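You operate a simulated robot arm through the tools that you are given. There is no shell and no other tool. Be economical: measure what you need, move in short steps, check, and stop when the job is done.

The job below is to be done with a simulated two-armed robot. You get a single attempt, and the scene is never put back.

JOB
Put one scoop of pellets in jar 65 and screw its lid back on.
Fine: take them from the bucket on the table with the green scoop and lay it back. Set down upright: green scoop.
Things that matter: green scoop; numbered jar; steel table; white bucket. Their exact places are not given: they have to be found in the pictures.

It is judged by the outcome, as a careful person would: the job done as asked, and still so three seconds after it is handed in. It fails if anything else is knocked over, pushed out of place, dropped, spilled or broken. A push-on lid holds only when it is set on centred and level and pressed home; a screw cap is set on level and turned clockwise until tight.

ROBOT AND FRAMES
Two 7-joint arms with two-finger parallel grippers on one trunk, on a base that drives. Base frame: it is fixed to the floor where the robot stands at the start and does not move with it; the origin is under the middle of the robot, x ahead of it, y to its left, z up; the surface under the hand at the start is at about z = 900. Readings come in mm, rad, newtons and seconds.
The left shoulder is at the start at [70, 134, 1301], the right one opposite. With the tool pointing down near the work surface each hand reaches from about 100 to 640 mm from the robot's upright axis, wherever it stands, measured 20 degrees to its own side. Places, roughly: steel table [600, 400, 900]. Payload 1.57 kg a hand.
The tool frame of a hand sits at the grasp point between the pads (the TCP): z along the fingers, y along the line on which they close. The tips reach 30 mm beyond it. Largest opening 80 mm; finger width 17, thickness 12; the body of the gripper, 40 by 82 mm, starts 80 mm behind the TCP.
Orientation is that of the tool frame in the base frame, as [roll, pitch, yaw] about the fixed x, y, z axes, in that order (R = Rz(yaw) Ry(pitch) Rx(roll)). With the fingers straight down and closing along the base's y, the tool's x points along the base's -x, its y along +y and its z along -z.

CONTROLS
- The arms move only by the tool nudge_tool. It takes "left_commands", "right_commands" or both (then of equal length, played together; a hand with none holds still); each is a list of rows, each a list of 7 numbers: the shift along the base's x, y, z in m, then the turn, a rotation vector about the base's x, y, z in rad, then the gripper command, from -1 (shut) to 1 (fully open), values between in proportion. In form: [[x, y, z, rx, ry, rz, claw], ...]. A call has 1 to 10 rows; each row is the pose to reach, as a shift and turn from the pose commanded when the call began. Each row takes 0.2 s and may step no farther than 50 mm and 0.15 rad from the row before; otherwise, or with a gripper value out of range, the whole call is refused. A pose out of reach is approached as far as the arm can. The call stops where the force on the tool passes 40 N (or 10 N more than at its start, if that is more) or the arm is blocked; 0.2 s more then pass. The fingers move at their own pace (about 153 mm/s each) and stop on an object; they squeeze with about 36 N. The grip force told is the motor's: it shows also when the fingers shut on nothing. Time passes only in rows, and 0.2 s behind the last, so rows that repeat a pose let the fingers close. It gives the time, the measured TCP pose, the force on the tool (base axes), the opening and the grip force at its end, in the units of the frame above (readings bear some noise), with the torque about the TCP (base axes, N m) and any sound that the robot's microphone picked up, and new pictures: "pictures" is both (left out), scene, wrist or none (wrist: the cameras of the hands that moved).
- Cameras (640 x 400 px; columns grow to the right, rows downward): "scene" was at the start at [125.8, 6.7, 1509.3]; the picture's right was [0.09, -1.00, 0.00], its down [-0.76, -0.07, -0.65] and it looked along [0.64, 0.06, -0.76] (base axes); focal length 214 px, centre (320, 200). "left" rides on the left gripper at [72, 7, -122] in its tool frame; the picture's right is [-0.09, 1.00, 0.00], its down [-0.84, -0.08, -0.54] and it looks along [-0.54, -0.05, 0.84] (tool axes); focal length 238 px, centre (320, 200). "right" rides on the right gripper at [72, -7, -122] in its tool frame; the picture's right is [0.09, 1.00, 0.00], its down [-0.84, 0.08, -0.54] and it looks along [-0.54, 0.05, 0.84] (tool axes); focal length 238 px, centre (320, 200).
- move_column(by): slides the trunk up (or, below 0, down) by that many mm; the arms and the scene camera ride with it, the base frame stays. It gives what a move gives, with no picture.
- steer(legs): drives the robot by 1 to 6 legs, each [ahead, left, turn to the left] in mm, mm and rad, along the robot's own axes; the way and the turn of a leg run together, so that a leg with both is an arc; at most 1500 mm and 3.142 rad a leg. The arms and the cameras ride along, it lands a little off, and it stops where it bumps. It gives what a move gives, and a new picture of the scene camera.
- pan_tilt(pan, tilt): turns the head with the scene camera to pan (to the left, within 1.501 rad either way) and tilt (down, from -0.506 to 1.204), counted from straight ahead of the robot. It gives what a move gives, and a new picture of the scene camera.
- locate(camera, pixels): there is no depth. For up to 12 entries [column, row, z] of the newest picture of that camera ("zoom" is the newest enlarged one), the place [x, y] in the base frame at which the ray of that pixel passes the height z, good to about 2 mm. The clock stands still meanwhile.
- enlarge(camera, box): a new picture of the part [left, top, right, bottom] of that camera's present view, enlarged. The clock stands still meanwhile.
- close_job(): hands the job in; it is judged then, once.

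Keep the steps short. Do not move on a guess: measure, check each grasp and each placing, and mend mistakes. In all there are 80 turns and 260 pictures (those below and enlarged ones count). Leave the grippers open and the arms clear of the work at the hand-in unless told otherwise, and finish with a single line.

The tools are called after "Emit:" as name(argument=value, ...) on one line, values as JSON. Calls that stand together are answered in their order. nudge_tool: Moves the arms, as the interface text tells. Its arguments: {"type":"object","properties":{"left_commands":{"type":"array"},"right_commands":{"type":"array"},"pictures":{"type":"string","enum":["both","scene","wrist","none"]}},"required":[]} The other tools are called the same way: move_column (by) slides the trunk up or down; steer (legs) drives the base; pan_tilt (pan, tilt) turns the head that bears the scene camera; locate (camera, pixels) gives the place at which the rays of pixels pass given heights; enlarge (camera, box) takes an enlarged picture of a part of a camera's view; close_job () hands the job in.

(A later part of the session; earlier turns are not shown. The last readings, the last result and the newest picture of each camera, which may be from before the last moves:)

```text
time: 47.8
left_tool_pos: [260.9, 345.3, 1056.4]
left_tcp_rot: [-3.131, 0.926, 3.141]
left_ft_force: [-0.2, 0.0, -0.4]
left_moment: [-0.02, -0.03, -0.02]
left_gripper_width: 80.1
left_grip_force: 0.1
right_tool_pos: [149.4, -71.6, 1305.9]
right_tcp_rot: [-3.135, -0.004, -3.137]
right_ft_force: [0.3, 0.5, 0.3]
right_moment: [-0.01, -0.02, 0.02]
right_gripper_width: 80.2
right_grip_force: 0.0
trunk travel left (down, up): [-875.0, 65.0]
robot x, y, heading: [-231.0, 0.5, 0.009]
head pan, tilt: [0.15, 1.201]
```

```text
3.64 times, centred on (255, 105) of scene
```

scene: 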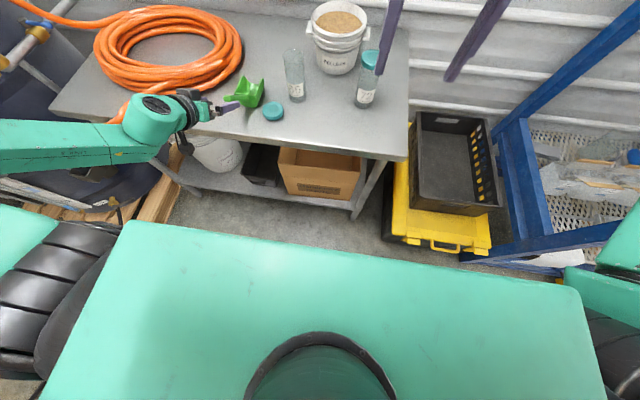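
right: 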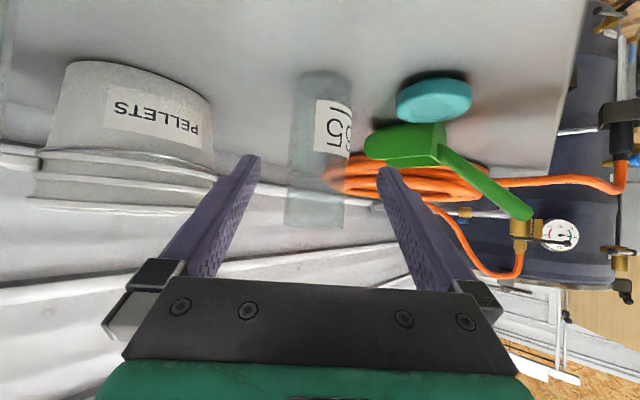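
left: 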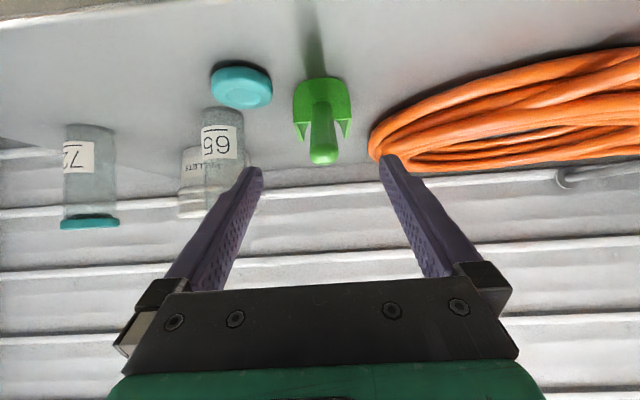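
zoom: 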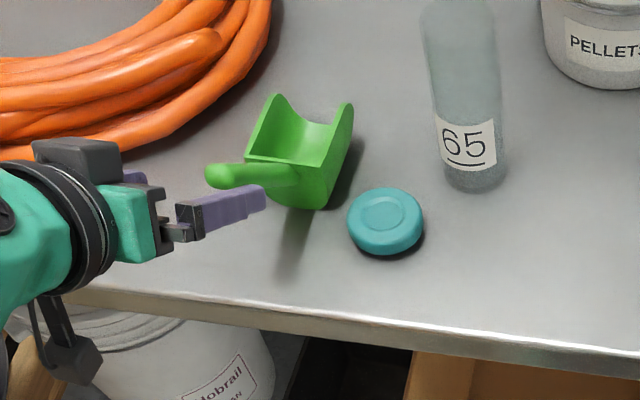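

Handle is in line with the tool axis (col 323). Advance 115 mm along it and close.

Emit:
nudge_tool(left_commands=[[0.03, 0, -0.022, 0, 0, 0, 1], [0.06, 0, -0.044, 0, 0, 0, 1], [0.08, 0, -0.058, 0, 0, 0, 1], [0.092, 0, -0.067, 0, 0, 0, 1], [0.092, 0, -0.067, 0, 0, 0, 0.3], [0.092, 0, -0.067, 0, 0, 0, -0.3], [0.092, 0, -0.067, 0, 0, 0, -1], [0.092, 0, -0.067, 0, 0, 0, -1]])

Emit:
enlarge(camera="scene", box=[180, 50, 330, 160])

```text
time: 49.6
left_tool_pos: [348.4, 341.6, 999.0]
left_tcp_rot: [-3.135, 0.924, 3.14]
left_ft_force: [-0.7, -1.1, 0.5]
left_moment: [-0.01, 0.04, -0.01]
left_gripper_width: 23.7
left_grip_force: 35.7
left hand out of reach, approached as far as the arm can: row 4, 5, 6, 7, 8
right_tool_pos: [149.7, -74.7, 1306.5]
right_tcp_rot: [-3.139, -0.001, -3.14]
right_ft_force: [-0.4, -0.5, -0.3]
right_moment: [0.01, 0.04, 0.0]
right_gripper_width: 80.2
right_grip_force: 0.1
trunk travel left (down, up): [-875.0, 65.0]
robot x, y, heading: [-231.7, 0.8, 0.008]
head pan, tilt: [0.15, 1.201]
```

scene: 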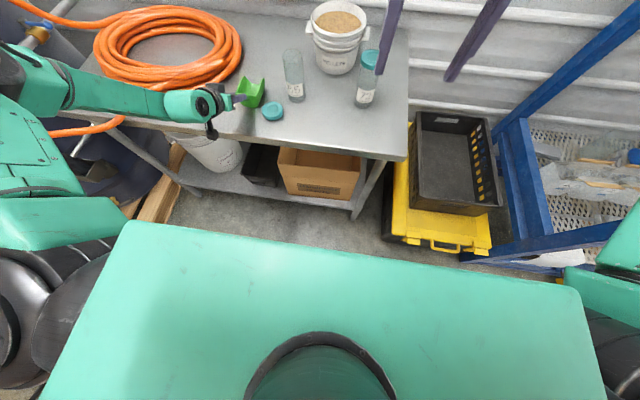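
left: 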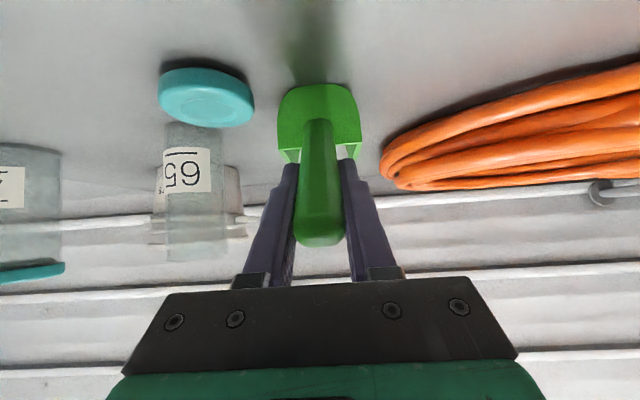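

```text
3.64 times, centred on (255, 105) of scene
```

zoom: 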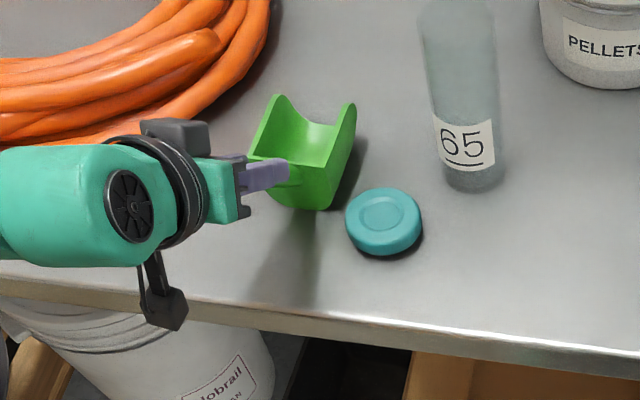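

Scoop is gripped (23.7 mm). Lift it straight up 160 mm.

Emit:
nudge_tool(left_commands=[[0, 0, 0.02, 0, 0, 0, -1], [-0.01, 0, 0.05, 0, 0, 0, -1], [-0.02, 0, 0.09, 0, 0, 0, -1], [-0.02, 0, 0.13, 0, 0, 0, -1], [-0.02, 0, 0.165, 0, 0, 0, -1]])

Emit:
enlarge(camera="scene", box=[180, 30, 400, 160])

```text
time: 50.8
left_tool_pos: [327.1, 340.8, 1166.1]
left_tcp_rot: [-3.136, 0.923, 3.136]
left_ft_force: [0.3, 0.1, -0.8]
left_moment: [0.02, 0.08, 0.01]
left_gripper_width: 23.4
left_grip_force: 35.5
right_tool_pos: [151.6, -75.5, 1305.8]
right_tcp_rot: [-3.139, -0.002, -3.138]
right_ft_force: [0.4, -0.4, 0.2]
right_moment: [0.01, -0.01, 0.01]
right_gripper_width: 79.9
right_grip_force: 0.0
trunk travel left (down, up): [-875.0, 65.0]
robot x, y, heading: [-233.7, -1.1, -0.0]
head pan, tilt: [0.15, 1.201]
```

scene: 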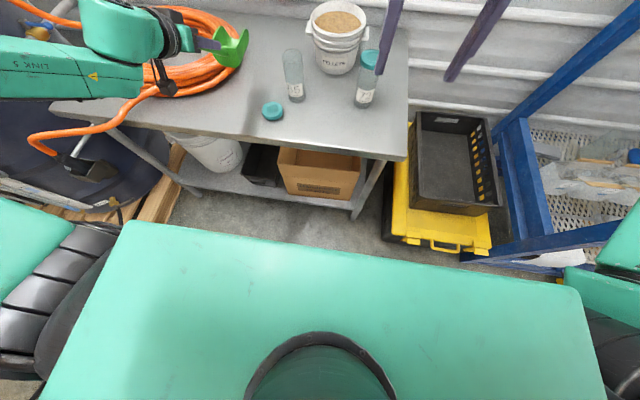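
left: 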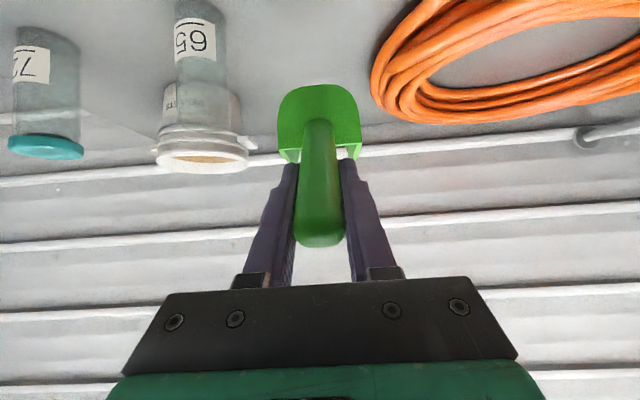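

```text
2.91 times, centred on (290, 95) of scene
```

zoom: 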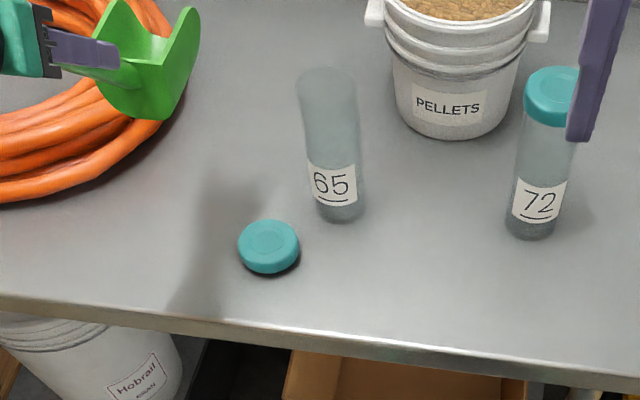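

Scoop is free and level. Drive forward 240 mm again.

Emit:
steer(legs=[[240, 0, 0]])

Emit:
enlarge(camera="scene", box=[220, 30, 400, 150])

Emit:
enlarge(camera="right", box=[240, 100, 560, 300])

```text
time: 52.5
left_tool_pos: [563.9, 340.8, 1167.9]
left_tcp_rot: [-3.134, 0.927, 3.139]
left_ft_force: [0.1, 0.0, -0.6]
left_moment: [0.0, 0.11, 0.0]
left_gripper_width: 23.6
left_grip_force: 36.2
right_tool_pos: [385.4, -74.0, 1307.4]
right_tcp_rot: [-3.137, 0.001, -3.139]
right_ft_force: [-0.4, -0.3, 0.4]
right_moment: [-0.01, -0.03, 0.01]
right_gripper_width: 79.7
right_grip_force: 0.1
trunk travel left (down, up): [-875.0, 65.0]
robot x, y, heading: [5.7, 2.8, 0.006]
head pan, tilt: [0.15, 1.201]
```

scene: 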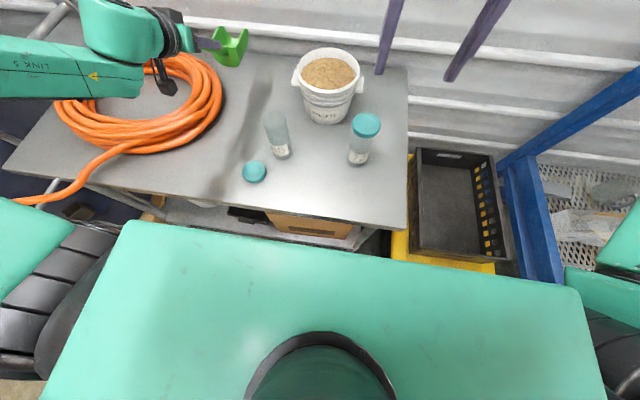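

```text
3.33 times, centred on (310, 90) of scene
```

zoom: 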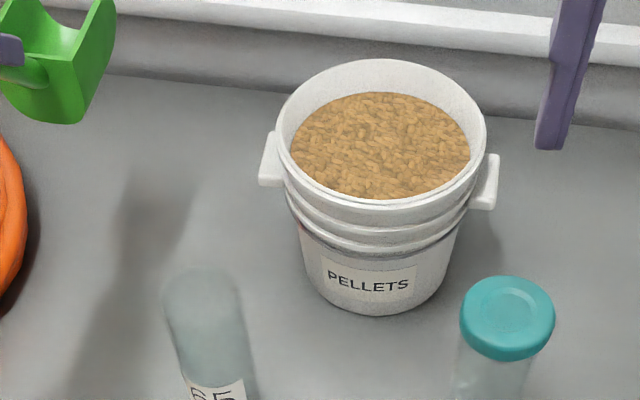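

```text
2.00 times, centred on (400, 200) of right
```

zoom: 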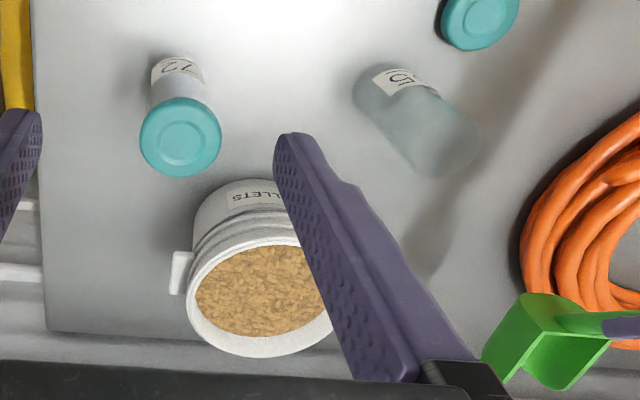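

Emit:
locate(camera="scene", pixels=[[297, 69, 1045], [360, 69, 1045], [328.6, 47.4, 1045], [328, 91.5, 1045], [301.6, 75, 1020], [355, 75, 1020], [329, 57.6, 1020], [328, 88.5, 1020], [328.6, 47.4, 1060], [328, 91.5, 1060], [276, 118, 1050], [254, 172, 930]])

Emit:
locate(camera="zoom", pixels=[[262, 357, 1045], [262, 357, 1060], [262, 357, 1075], [187, 300, 1045], [187, 300, 1060], [268, 245, 1020], [195, 285, 1020], [262, 335, 1020], [445, 150, 1050], [250, 237, 1045], [250, 237, 1060]])

```text
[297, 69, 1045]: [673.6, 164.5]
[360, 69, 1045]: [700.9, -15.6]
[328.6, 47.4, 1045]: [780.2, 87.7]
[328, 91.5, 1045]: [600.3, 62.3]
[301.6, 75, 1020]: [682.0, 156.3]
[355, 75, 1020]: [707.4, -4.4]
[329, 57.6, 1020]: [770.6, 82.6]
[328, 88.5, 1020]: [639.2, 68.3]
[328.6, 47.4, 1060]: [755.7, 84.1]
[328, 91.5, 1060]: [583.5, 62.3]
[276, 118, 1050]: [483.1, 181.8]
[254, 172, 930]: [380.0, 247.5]
```

```text
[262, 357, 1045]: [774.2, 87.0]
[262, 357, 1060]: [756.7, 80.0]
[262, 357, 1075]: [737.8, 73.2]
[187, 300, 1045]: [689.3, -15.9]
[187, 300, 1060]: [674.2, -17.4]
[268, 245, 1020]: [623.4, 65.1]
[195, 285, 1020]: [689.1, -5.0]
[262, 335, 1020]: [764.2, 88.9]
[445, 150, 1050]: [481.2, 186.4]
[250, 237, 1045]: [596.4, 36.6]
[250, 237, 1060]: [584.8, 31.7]
```

Bucket: rim z≈1058, centre (672,73), inner radius ≈78, pellet surface ≈1033. Move the scoop over the bucket tilted 30° bowl-down, still above the rim.

Emit:
nudge_tool(left_commands=[[0, 0, 0.045, 0, 0, 0, -1], [0, -0.03, 0.085, 0, 0.05, 0, -1], [0.003, -0.075, 0.085, 0, 0.14, 0, -1], [0.006, -0.12, 0.085, 0, 0.23, 0, -1], [0.009, -0.165, 0.085, 0, 0.32, 0, -1], [0.012, -0.21, 0.085, 0, 0.41, 0, -1], [0.015, -0.25, 0.08, 0, 0.5236, 0, -1], [0.015, -0.268, 0.075, 0, 0.5236, 0, -1]])

Emit:
enlarge(camera="scene", box=[220, 0, 400, 150])

Emit:
enlarge(camera="right", box=[200, 60, 640, 340])

```text
time: 54.4
left_tool_pos: [562.3, 94.6, 1237.1]
left_tcp_rot: [-3.13, 0.403, 3.141]
left_ft_force: [-0.3, -0.5, -1.1]
left_moment: [-0.01, 0.02, 0.03]
left_gripper_width: 23.8
left_grip_force: 35.7
left hand out of reach, approached as far as the arm can: row 7, 8
right_tool_pos: [389.2, -74.1, 1307.5]
right_tcp_rot: [-3.138, 0.0, -3.14]
right_ft_force: [0.1, 0.3, 0.6]
right_moment: [-0.01, 0.04, -0.02]
right_gripper_width: 79.9
right_grip_force: 0.0
trunk travel left (down, up): [-875.0, 65.0]
robot x, y, heading: [7.5, 1.5, 0.005]
head pan, tilt: [0.15, 1.201]
```

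scene: 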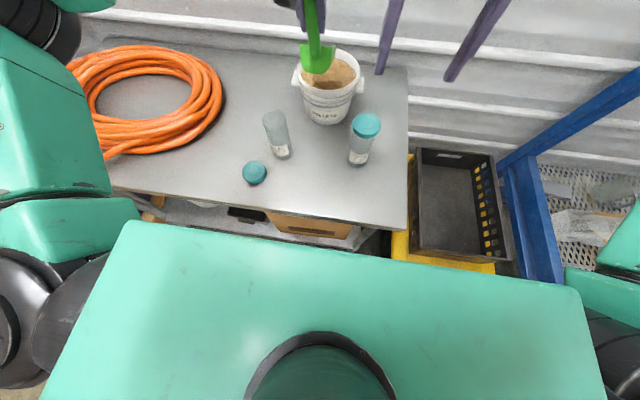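
left: 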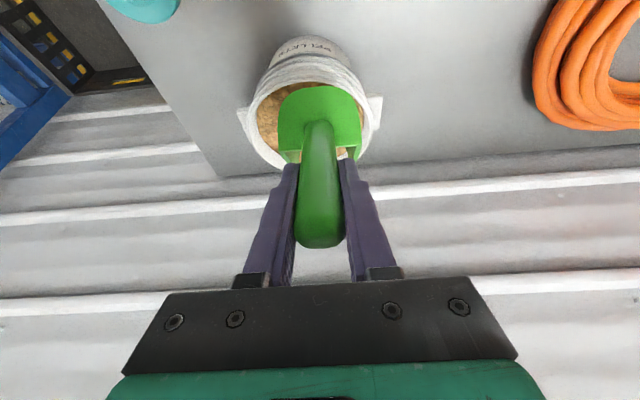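

```text
2.67 times, centred on (310, 75) of scene
```

zoom: 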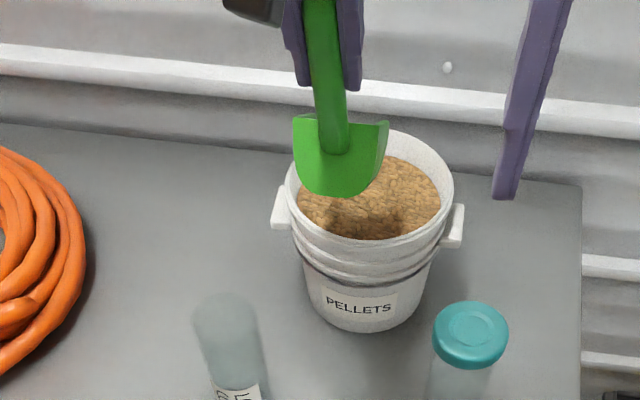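

```text
1.43 times, centred on (420, 200) of right
```

zoom: 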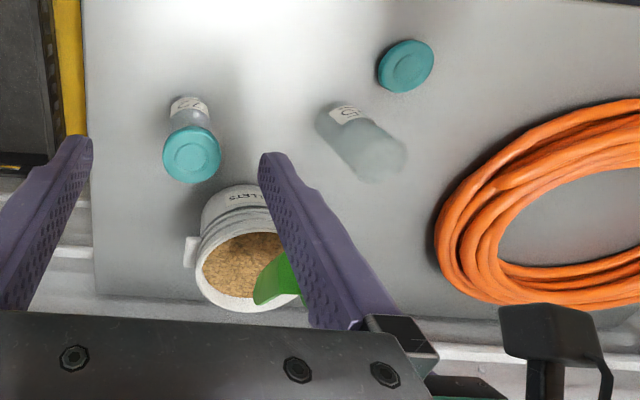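

The left arm reaches poorly across its midline, so shifting the base to the right would help. Check how far the yellow cart is from the base's right side, and see the floor there.

Emit:
locate(camera="scene", pixels=[[390, 252, 0], [390, 252, 200], [390, 252, 400], [360, 240, 0], [360, 240, 200]])

Emit:
pan_tilt(pan=-0.7, tilt=1.2)

```text
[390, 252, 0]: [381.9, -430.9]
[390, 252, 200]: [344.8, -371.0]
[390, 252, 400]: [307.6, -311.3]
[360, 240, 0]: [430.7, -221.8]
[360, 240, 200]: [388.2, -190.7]
```

```text
time: 55.5
left_tool_pos: [563.5, 93.9, 1237.0]
left_tcp_rot: [-3.129, 0.401, 3.139]
left_ft_force: [-0.3, -0.4, -0.6]
left_moment: [0.02, 0.06, 0.01]
left_gripper_width: 23.7
left_grip_force: 35.6
right_tool_pos: [389.8, -74.4, 1306.0]
right_tcp_rot: [-3.139, -0.002, -3.141]
right_ft_force: [-0.6, -0.1, -0.7]
right_moment: [-0.02, -0.04, -0.03]
right_gripper_width: 79.8
right_grip_force: 0.0
trunk travel left (down, up): [-875.0, 65.0]
robot x, y, heading: [6.9, 5.0, 0.0]
head pan, tilt: [-0.7, 1.201]
```

scene: 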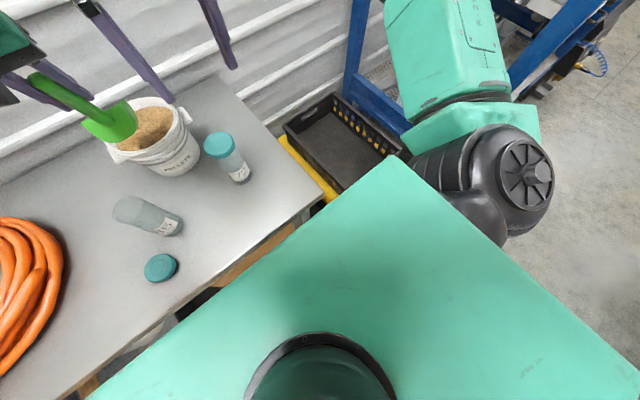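

Cart's left edge is about y≈-400; base half-width is ~210, so a 90 mm shift right is clear. First raise and pull the scoop back a little, then shift.

Emit:
nudge_tool(left_commands=[[-0.015, 0.02, 0.02, 0, 0, 0, -1], [-0.04, 0.06, 0.03, 0, 0, 0, -1]], pictures="none")

Emit:
steer(legs=[[0, -90, 0]])

Emit:
pan_tilt(pan=0.0, tilt=1.1)

```text
time: 56.1
left_tool_pos: [520.5, 159.2, 1265.4]
left_tcp_rot: [-3.126, 0.401, 3.138]
left_ft_force: [0.2, 0.7, -0.6]
left_moment: [0.0, 0.04, -0.04]
left_gripper_width: 23.6
left_grip_force: 36.1
right_tool_pos: [387.3, -70.7, 1306.4]
right_tcp_rot: [-3.137, -0.002, -3.141]
right_ft_force: [-0.5, 0.5, -0.2]
right_moment: [-0.02, -0.03, -0.02]
right_gripper_width: 79.8
right_grip_force: 0.1
trunk travel left (down, up): [-875.0, 65.0]
robot x, y, heading: [9.0, 0.2, 0.005]
head pan, tilt: [-0.7, 1.201]
```

```text
time: 57.2
left_tool_pos: [523.2, 72.0, 1263.0]
left_tcp_rot: [-3.124, 0.401, -3.141]
left_ft_force: [0.1, 0.4, -0.7]
left_moment: [-0.03, 0.0, -0.03]
left_gripper_width: 23.7
left_grip_force: 35.8
right_tool_pos: [390.7, -157.2, 1306.1]
right_tcp_rot: [-3.132, 0.0, -3.14]
right_ft_force: [-0.5, 0.4, 0.9]
right_moment: [-0.02, -0.02, -0.02]
right_gripper_width: 80.2
right_grip_force: 0.0
trunk travel left (down, up): [-875.0, 65.0]
robot x, y, heading: [7.1, -87.4, 0.008]
head pan, tilt: [-0.7, 1.201]
```

scene: 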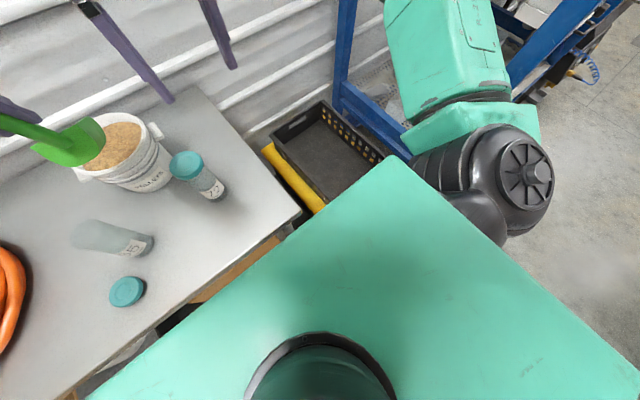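

```text
time: 58.3
left_tool_pos: [523.8, 65.7, 1266.4]
left_tcp_rot: [-3.13, 0.399, -3.141]
left_ft_force: [0.2, 0.2, -0.1]
left_moment: [-0.01, 0.08, 0.0]
left_gripper_width: 23.6
left_grip_force: 35.4
right_tool_pos: [390.0, -164.3, 1305.7]
right_tcp_rot: [-3.139, -0.002, -3.137]
right_ft_force: [-0.2, 0.1, 0.1]
right_moment: [-0.02, 0.0, 0.02]
right_gripper_width: 79.6
right_grip_force: 0.1
trunk travel left (down, up): [-875.0, 65.0]
robot x, y, heading: [7.8, -86.8, 0.007]
head pan, tilt: [0.0, 1.1]
```

scene: 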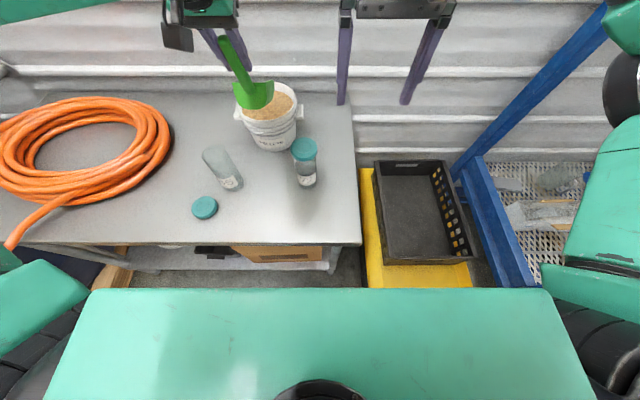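

Now move to the entry point above the pellets.

Emit:
nudge_tool(left_commands=[[0.03, 0.002, -0.01, 0, 0, 0, -1], [0.055, 0.004, -0.025, 0, 0, 0, -1], [0.055, 0.004, -0.055, 0, 0, 0, -1]])

Emit:
enlarge(camera="scene", box=[190, 50, 340, 200])

```text
time: 59.1
left_tool_pos: [581.2, 71.9, 1210.4]
left_tcp_rot: [-3.127, 0.4, 3.141]
left_ft_force: [0.6, 0.7, -0.9]
left_moment: [0.05, 0.06, 0.02]
left_gripper_width: 23.5
left_grip_force: 35.7
right_tool_pos: [389.5, -164.1, 1306.1]
right_tcp_rot: [-3.138, -0.003, -3.137]
right_ft_force: [-0.7, -0.6, -0.4]
right_moment: [-0.04, -0.03, 0.0]
right_gripper_width: 80.0
right_grip_force: 0.1
trunk travel left (down, up): [-875.0, 65.0]
robot x, y, heading: [5.6, -88.9, 0.008]
head pan, tilt: [0.0, 1.1]
```

scene: 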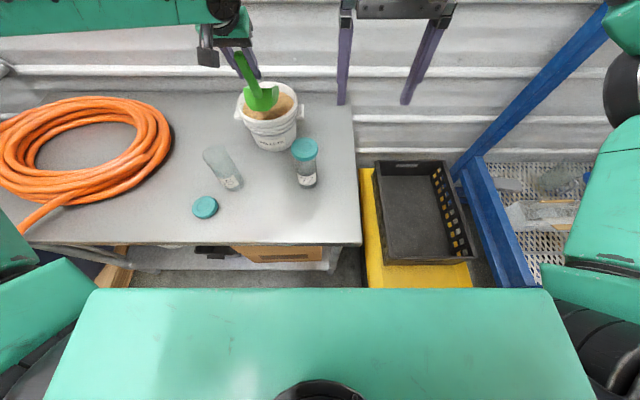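
left: 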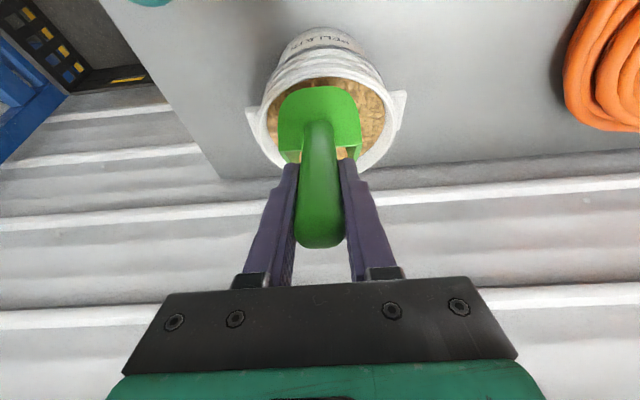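

```text
2.67 times, centred on (265, 125) of scene
```

zoom: 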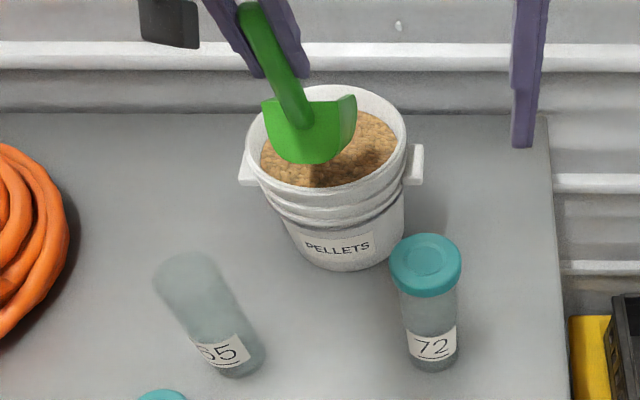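

Aligned with the bucket centre. Now dig: push in along the bowl's floor, level out under the surface, and lift.

Emit:
nudge_tool(left_commands=[[0, 0, -0.024, 0, 0, 0, -1], [0.017, 0, -0.034, 0, 0, 0, -1], [0.035, 0, -0.044, 0, 0, 0, -1], [0.05, 0, -0.053, 0, 0, 0, -1], [0.037, 0, -0.066, 0, -0.131, 0, -1], [0.026, 0, -0.079, 0, -0.262, 0, -1], [0.013, 0, -0.092, 0, -0.393, 0, -1], [0.002, 0, -0.106, 0, -0.524, 0, -1], [-0.008, 0, -0.106, 0, -0.628, 0, -1], [-0.008, 0, -0.06, 0, -0.628, 0, -1]])

Emit:
enlarge(camera="scene", box=[190, 50, 340, 200])

Emit:
enlarge(camera="right", box=[300, 120, 640, 340])

```text
time: 61.3
left_tool_pos: [566.8, 70.9, 1149.6]
left_tcp_rot: [-3.132, 1.028, 3.141]
left_ft_force: [0.2, -0.3, -1.3]
left_moment: [-0.01, 0.17, 0.0]
left_gripper_width: 23.5
left_grip_force: 35.5
left hand out of reach, approached as far as the arm can: row 4
right_tool_pos: [389.4, -165.4, 1306.7]
right_tcp_rot: [-3.139, 0.0, -3.139]
right_ft_force: [-0.4, -0.1, -0.1]
right_moment: [0.01, -0.03, -0.01]
right_gripper_width: 80.0
right_grip_force: 0.0
trunk travel left (down, up): [-875.0, 65.0]
robot x, y, heading: [9.0, -89.9, 0.006]
head pan, tilt: [0.0, 1.1]
```

scene: 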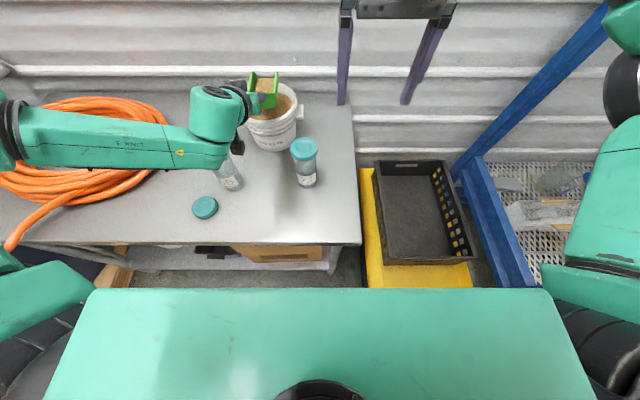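
left: 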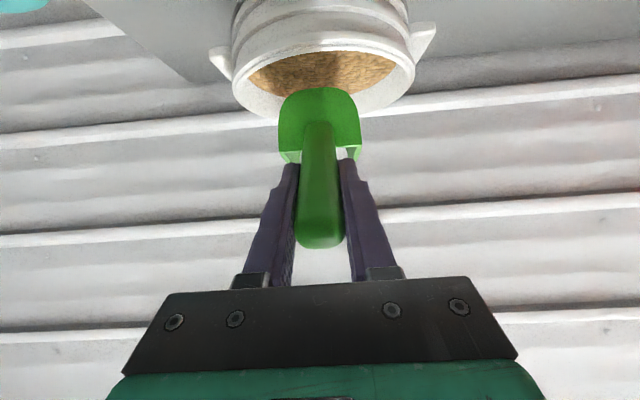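

```text
2.67 times, centred on (265, 125) of scene
```

zoom: 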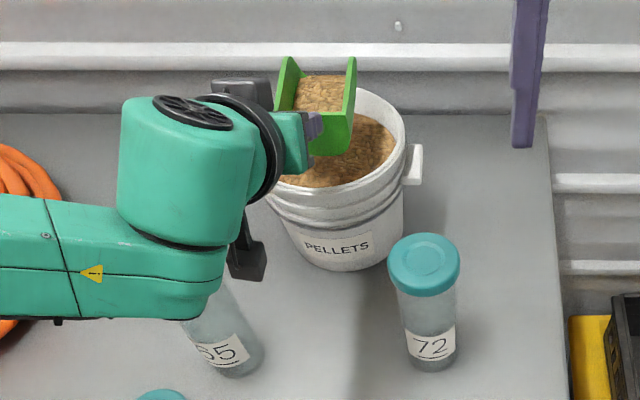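

```text
1.82 times, centred on (470, 230) of right
```

zoom: 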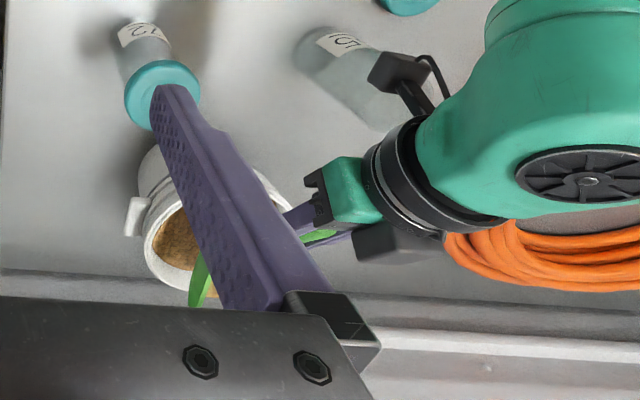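

The scoop is full and above the rim. Raise it and swing to a level hover with the scoop pointing diagonally (yaw −45°) at jar 65.

Emit:
nudge_tool(left_commands=[[0, 0, 0.035, 0, 0, 0, -1], [-0.005, 0.005, 0.07, 0, 0, -0.02, -1], [-0.02, 0.022, 0.09, 0, 0, -0.1, -1], [-0.045, 0.05, 0.09, 0, 0, -0.2, -1], [-0.075, 0.083, 0.09, 0, 0, -0.31, -1], [-0.105, 0.118, 0.09, 0, 0, -0.43, -1], [-0.135, 0.153, 0.09, 0, 0, -0.55, -1], [-0.162, 0.186, 0.09, 0, 0, -0.66, -1], [-0.181, 0.208, 0.09, 0, 0, -0.75, -1], [-0.192, 0.221, 0.09, 0, 0, -0.785, -1]])

Emit:
enlarge(camera="scene", box=[150, 60, 310, 220])

Emit:
enlarge(camera="right", box=[280, 40, 640, 280])

```text
time: 63.5
left_tool_pos: [376.6, 289.7, 1240.4]
left_tcp_rot: [-3.131, 1.028, 2.355]
left_ft_force: [0.0, 0.1, -1.6]
left_moment: [0.1, 0.11, -0.01]
left_gripper_width: 23.8
left_grip_force: 35.6
right_tool_pos: [389.7, -164.2, 1306.1]
right_tcp_rot: [-3.138, -0.002, -3.138]
right_ft_force: [-0.1, 0.0, 0.0]
right_moment: [-0.01, -0.01, 0.01]
right_gripper_width: 80.0
right_grip_force: 0.1
trunk travel left (down, up): [-875.0, 65.0]
robot x, y, heading: [7.3, -91.2, 0.011]
head pan, tilt: [0.0, 1.1]
```

scene: 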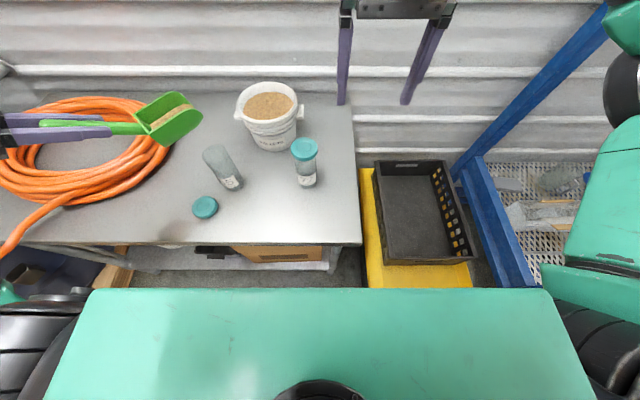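
left: 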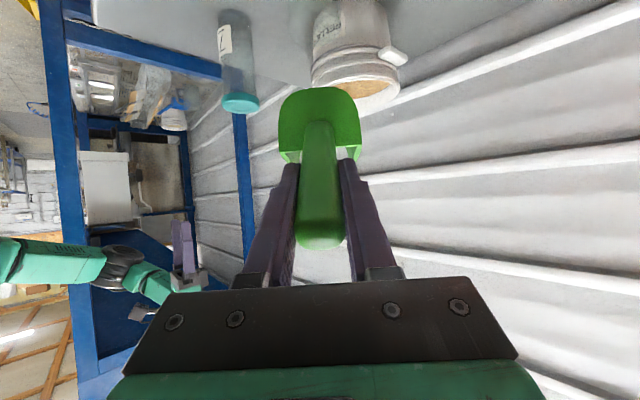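

```text
2.50 times, centred on (230, 140) of scene
```

zoom: 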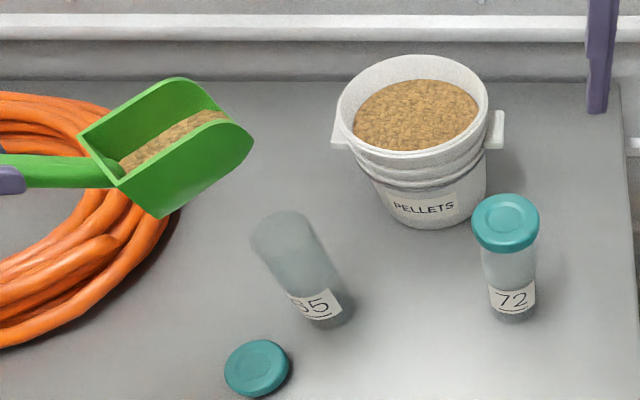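

```text
1.67 times, centred on (460, 160) of right
```

zoom: 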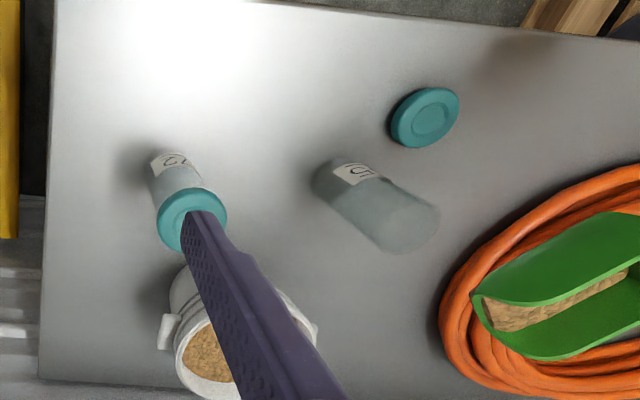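

Scoop holds a heaped load with nothing spilled. Measure the jar mouth from scene and right views.

Emit:
locate(camera="zoom", pixels=[[408, 222, 1020], [408, 222, 1040], [408, 222, 1055], [480, 310, 1150], [480, 310, 1165], [480, 310, 1180], [494, 303, 1180], [424, 118, 933]])

Emit:
enlarge(camera="scene", box=[190, 130, 250, 200])

Emit:
enlarge(camera="right", box=[440, 120, 560, 200])

```text
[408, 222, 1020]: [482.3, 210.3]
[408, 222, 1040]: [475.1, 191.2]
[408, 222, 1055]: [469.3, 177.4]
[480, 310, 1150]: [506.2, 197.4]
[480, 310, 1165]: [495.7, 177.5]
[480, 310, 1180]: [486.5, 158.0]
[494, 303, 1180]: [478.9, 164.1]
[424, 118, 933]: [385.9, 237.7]
```

```text
5.71 times, centred on (220, 165) of scene
```

zoom: 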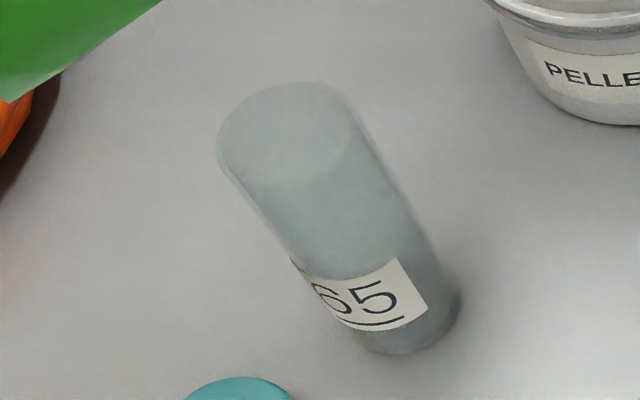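

```text
5.00 times, centred on (500, 160) of right
```

zoom: 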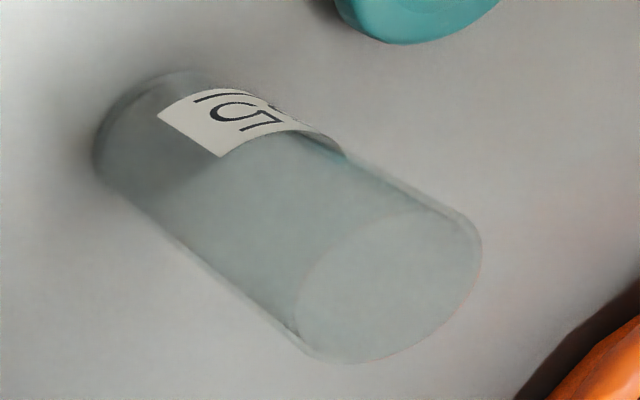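

Emit:
locate(camera="scene", pixels=[[214.7, 154, 1020], [214.7, 154, 1040], [214.7, 154, 1055], [228, 191.5, 900], [202, 92, 1160], [202, 92, 1180]])

Emit:
locate(camera="zoom", pixels=[[390, 287, 1020], [390, 287, 1040], [390, 287, 1055], [300, 310, 1045], [482, 245, 1045], [95, 150, 900]])

```text
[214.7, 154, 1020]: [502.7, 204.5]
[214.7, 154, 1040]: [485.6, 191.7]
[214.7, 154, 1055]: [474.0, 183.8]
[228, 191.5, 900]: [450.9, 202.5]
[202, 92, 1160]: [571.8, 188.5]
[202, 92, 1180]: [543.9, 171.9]
```

```text
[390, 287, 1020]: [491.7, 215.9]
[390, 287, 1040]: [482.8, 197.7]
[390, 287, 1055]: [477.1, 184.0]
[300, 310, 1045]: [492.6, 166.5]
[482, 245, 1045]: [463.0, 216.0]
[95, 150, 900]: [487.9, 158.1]
```

Mouth centre (478,187), z≈1052, ~57 mm inner. Scoop lip is ~155 ahead and 89 below the TCP at level. Lower so the lip sits just above the mouth with a slight 10° tilt, then check.

Emit:
nudge_tool(left_commands=[[0, 0, -0.016, 0.04, 0.04, 0, -1], [0, 0, -0.033, 0.08, 0.08, 0, -1], [-0.0005, 0.0005, -0.05, 0.12, 0.12, 0, -1], [-0.001, 0.001, -0.063, 0.16, 0.16, 0, -1], [-0.001, 0.001, -0.065, 0.197, 0.197, 0, -1]])

Emit:
enlarge(camera="scene", box=[150, 100, 270, 200])

Emit:
enlarge(camera="right", box=[400, 80, 600, 230])

```text
time: 64.7
left_tool_pos: [377.1, 291.4, 1174.9]
left_tcp_rot: [-3.13, 0.749, 2.355]
left_ft_force: [-0.8, 0.0, -2.3]
left_moment: [0.09, 0.1, -0.01]
left_gripper_width: 23.4
left_grip_force: 36.1
right_tool_pos: [391.1, -164.5, 1306.4]
right_tcp_rot: [-3.138, -0.003, -3.138]
right_ft_force: [1.2, -0.3, -0.4]
right_moment: [0.02, -0.01, 0.03]
right_gripper_width: 80.0
right_grip_force: 0.1
trunk travel left (down, up): [-875.0, 65.0]
robot x, y, heading: [9.0, -90.6, 0.002]
head pan, tilt: [0.0, 1.1]
```

scene: 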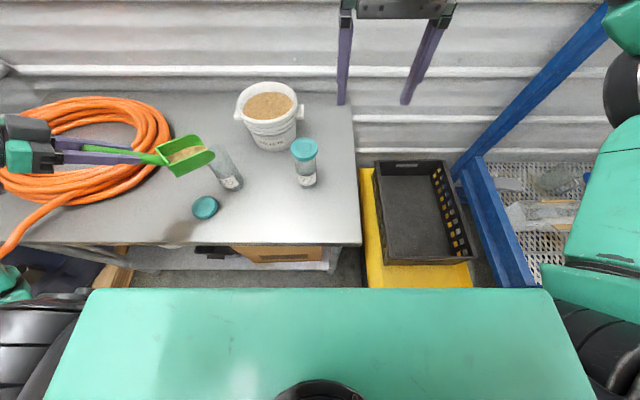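
left: 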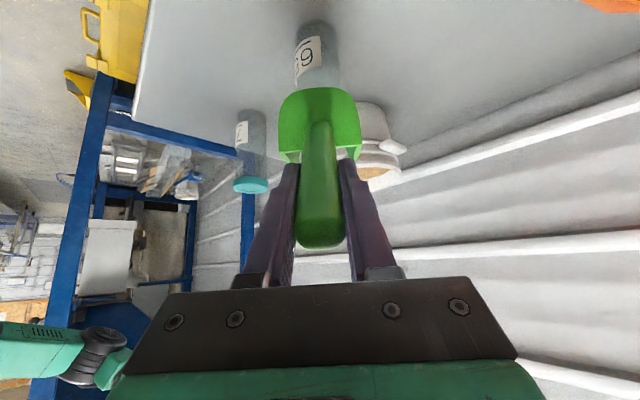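

```text
4.00 times, centred on (210, 150) of scene
```

zoom: 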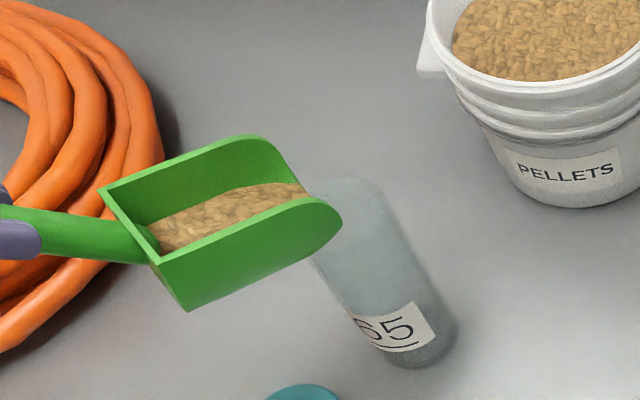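

```text
2.67 times, centred on (500, 155) of right
```

zoom: 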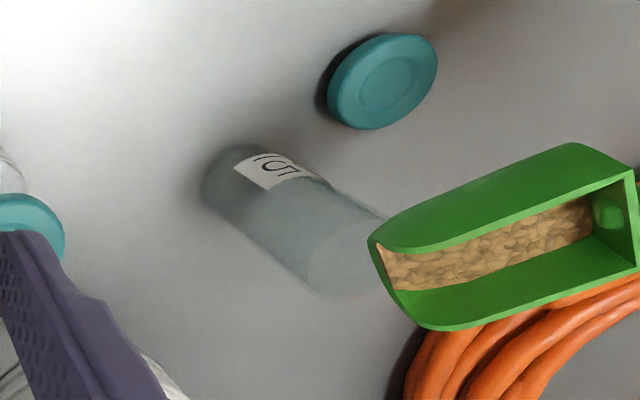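

Emit:
locate(camera="zoom", pixels=[[385, 280, 1055], [385, 280, 1065], [385, 280, 1075], [370, 243, 1080], [410, 322, 1080]])

Emit:
locate(camera="scene", pixels=[[211, 152, 1055], [211, 152, 1065], [211, 152, 1075], [214.8, 156, 1080], [206.5, 147, 1080]])

```text
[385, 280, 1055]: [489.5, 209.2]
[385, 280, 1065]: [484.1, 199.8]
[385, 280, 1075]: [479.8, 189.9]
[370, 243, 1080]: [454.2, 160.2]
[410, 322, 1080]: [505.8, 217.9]
```

```text
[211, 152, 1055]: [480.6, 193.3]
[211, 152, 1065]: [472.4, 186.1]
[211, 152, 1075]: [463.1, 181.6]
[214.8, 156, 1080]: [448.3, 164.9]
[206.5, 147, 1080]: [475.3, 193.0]
```

Lip is centred over the mouth. Tilt slowly to 40°, holding the lip in place.

Emit:
nudge_tool(left_commands=[[0.0074, -0.0074, 0.007, 0.0617, 0.0617, 0, -1], [0.0156, -0.0156, 0.0176, 0.1234, 0.1234, 0, -1], [0.0216, -0.0216, 0.0244, 0.1666, 0.1666, 0, -1], [0.0278, -0.0278, 0.0307, 0.21, 0.21, 0, -1], [0.0345, -0.0345, 0.0364, 0.2531, 0.2531, 0, -1], [0.0412, -0.0412, 0.0415, 0.2962, 0.2962, 0, -1], [0.0474, -0.0474, 0.0454, 0.333, 0.333, 0, -1], [0.0541, -0.0541, 0.0488, 0.3702, 0.3702, 0, -1], [0.0541, -0.0541, 0.0488, 0.3702, 0.3702, 0, -1]])

Emit:
enlarge(camera="scene", box=[150, 100, 270, 200])

Emit:
enlarge(camera="right", box=[400, 80, 600, 230])

```text
time: 66.7
left_tool_pos: [431.8, 238.5, 1222.5]
left_tcp_rot: [-3.128, 0.225, 2.357]
left_ft_force: [-0.1, 0.5, -0.9]
left_moment: [0.03, 0.0, -0.02]
left_gripper_width: 23.5
left_grip_force: 36.0
right_tool_pos: [391.4, -163.0, 1306.6]
right_tcp_rot: [-3.138, -0.002, -3.139]
right_ft_force: [-0.4, 0.5, -0.2]
right_moment: [-0.04, 0.05, 0.02]
right_gripper_width: 80.1
right_grip_force: 0.0
trunk travel left (down, up): [-875.0, 65.0]
robot x, y, heading: [7.3, -91.9, 0.008]
head pan, tilt: [0.0, 1.1]
```

scene: 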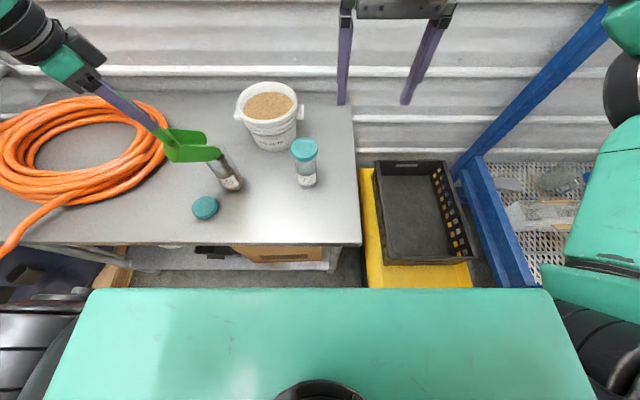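
left: 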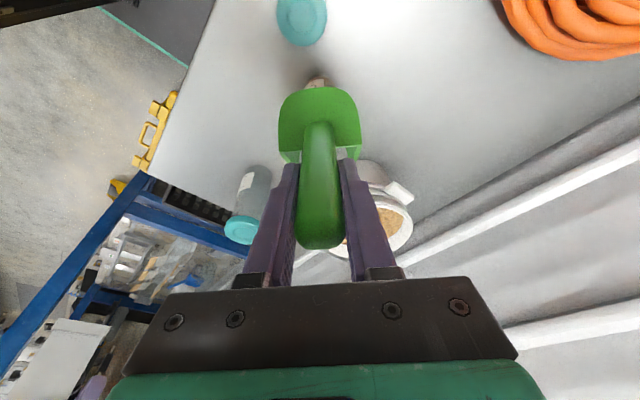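

```text
4.00 times, centred on (210, 150) of scene
```

zoom: 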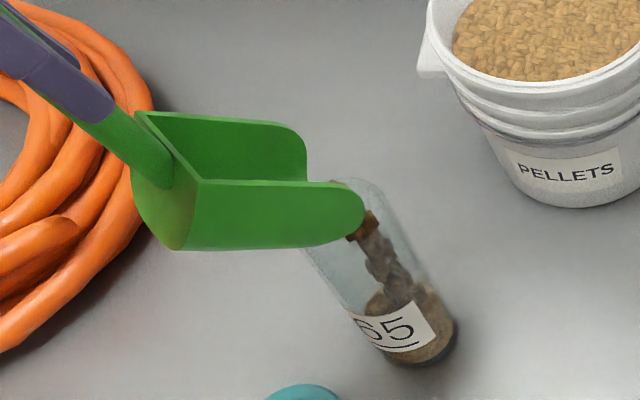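

```text
2.67 times, centred on (500, 155) of right
```

zoom: 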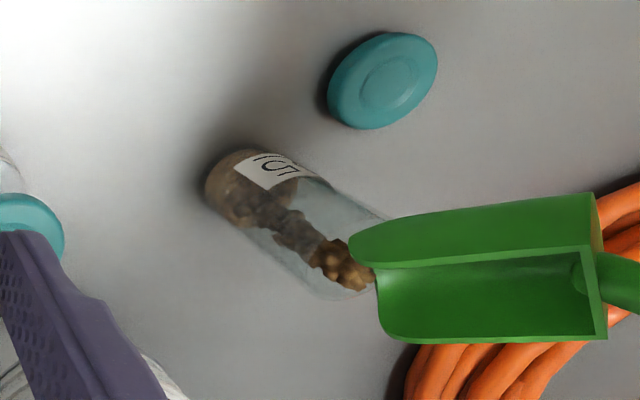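

Pellets are streaming into the jar with none outside. Tilt on to ~56° and dwell to empty the scoop.

Emit:
nudge_tool(left_commands=[[0, 0, 0, 0, 0, 0, -1], [0.011, -0.011, 0.004, 0.0617, 0.0617, 0, -1], [0.022, -0.022, 0.008, 0.1234, 0.1234, 0, -1], [0.031, -0.031, 0.0095, 0.17, 0.17, 0, -1], [0.037, -0.037, 0.0105, 0.2, 0.2, 0, -1], [0.037, -0.037, 0.0105, 0.2, 0.2, 0, -1], [0.037, -0.037, 0.0105, 0.2, 0.2, 0, -1]])

Emit:
enlarge(camera="scene", box=[150, 100, 270, 200])

Emit:
enlarge(camera="right", box=[400, 80, 600, 230])

```text
time: 68.3
left_tool_pos: [466.5, 202.5, 1235.0]
left_tcp_rot: [-3.128, -0.057, 2.356]
left_ft_force: [-0.3, -0.9, -1.4]
left_moment: [-0.01, -0.03, 0.0]
left_gripper_width: 23.5
left_grip_force: 36.0
right_tool_pos: [389.3, -163.6, 1306.6]
right_tcp_rot: [-3.137, -0.002, -3.139]
right_ft_force: [0.3, -0.4, 0.0]
right_moment: [-0.03, -0.01, 0.01]
right_gripper_width: 79.9
right_grip_force: 0.0
trunk travel left (down, up): [-875.0, 65.0]
robot x, y, heading: [8.0, -90.8, 0.008]
head pan, tilt: [0.0, 1.1]
```

scene: 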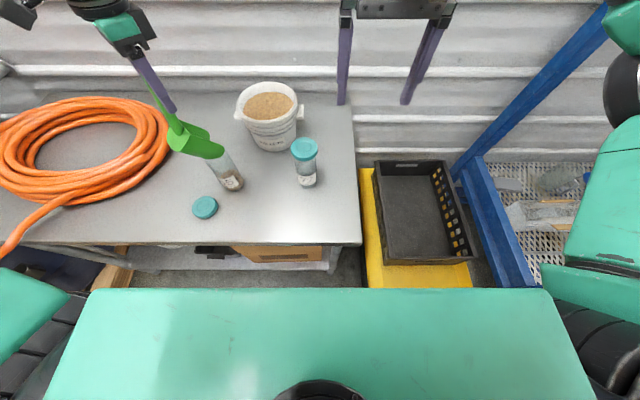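
left: 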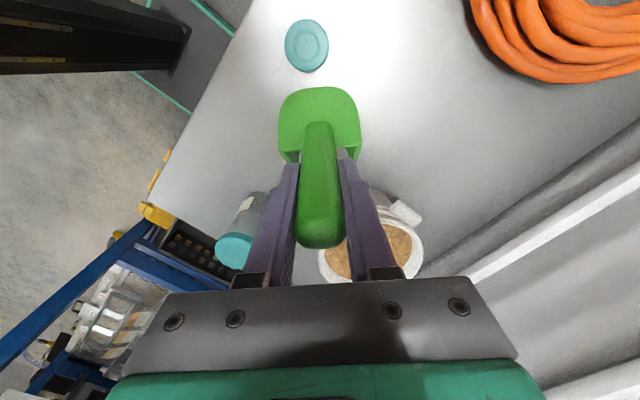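

```text
4.00 times, centred on (210, 150) of scene
```

zoom: 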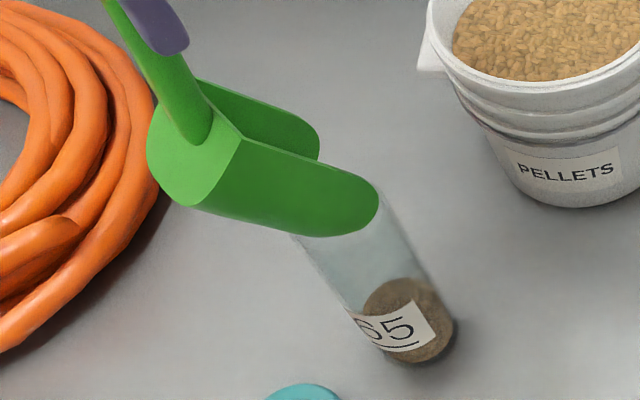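

```text
2.67 times, centred on (500, 155) of right
```

zoom: 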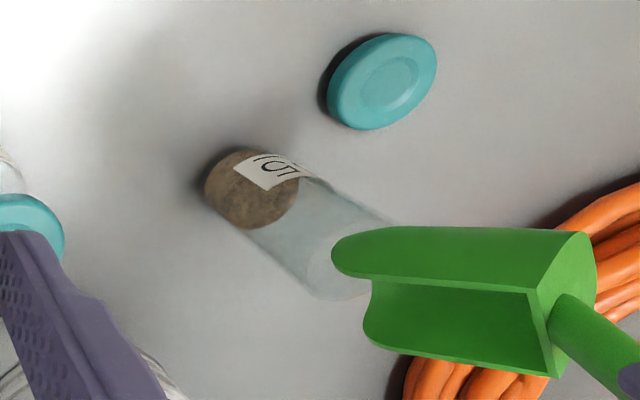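

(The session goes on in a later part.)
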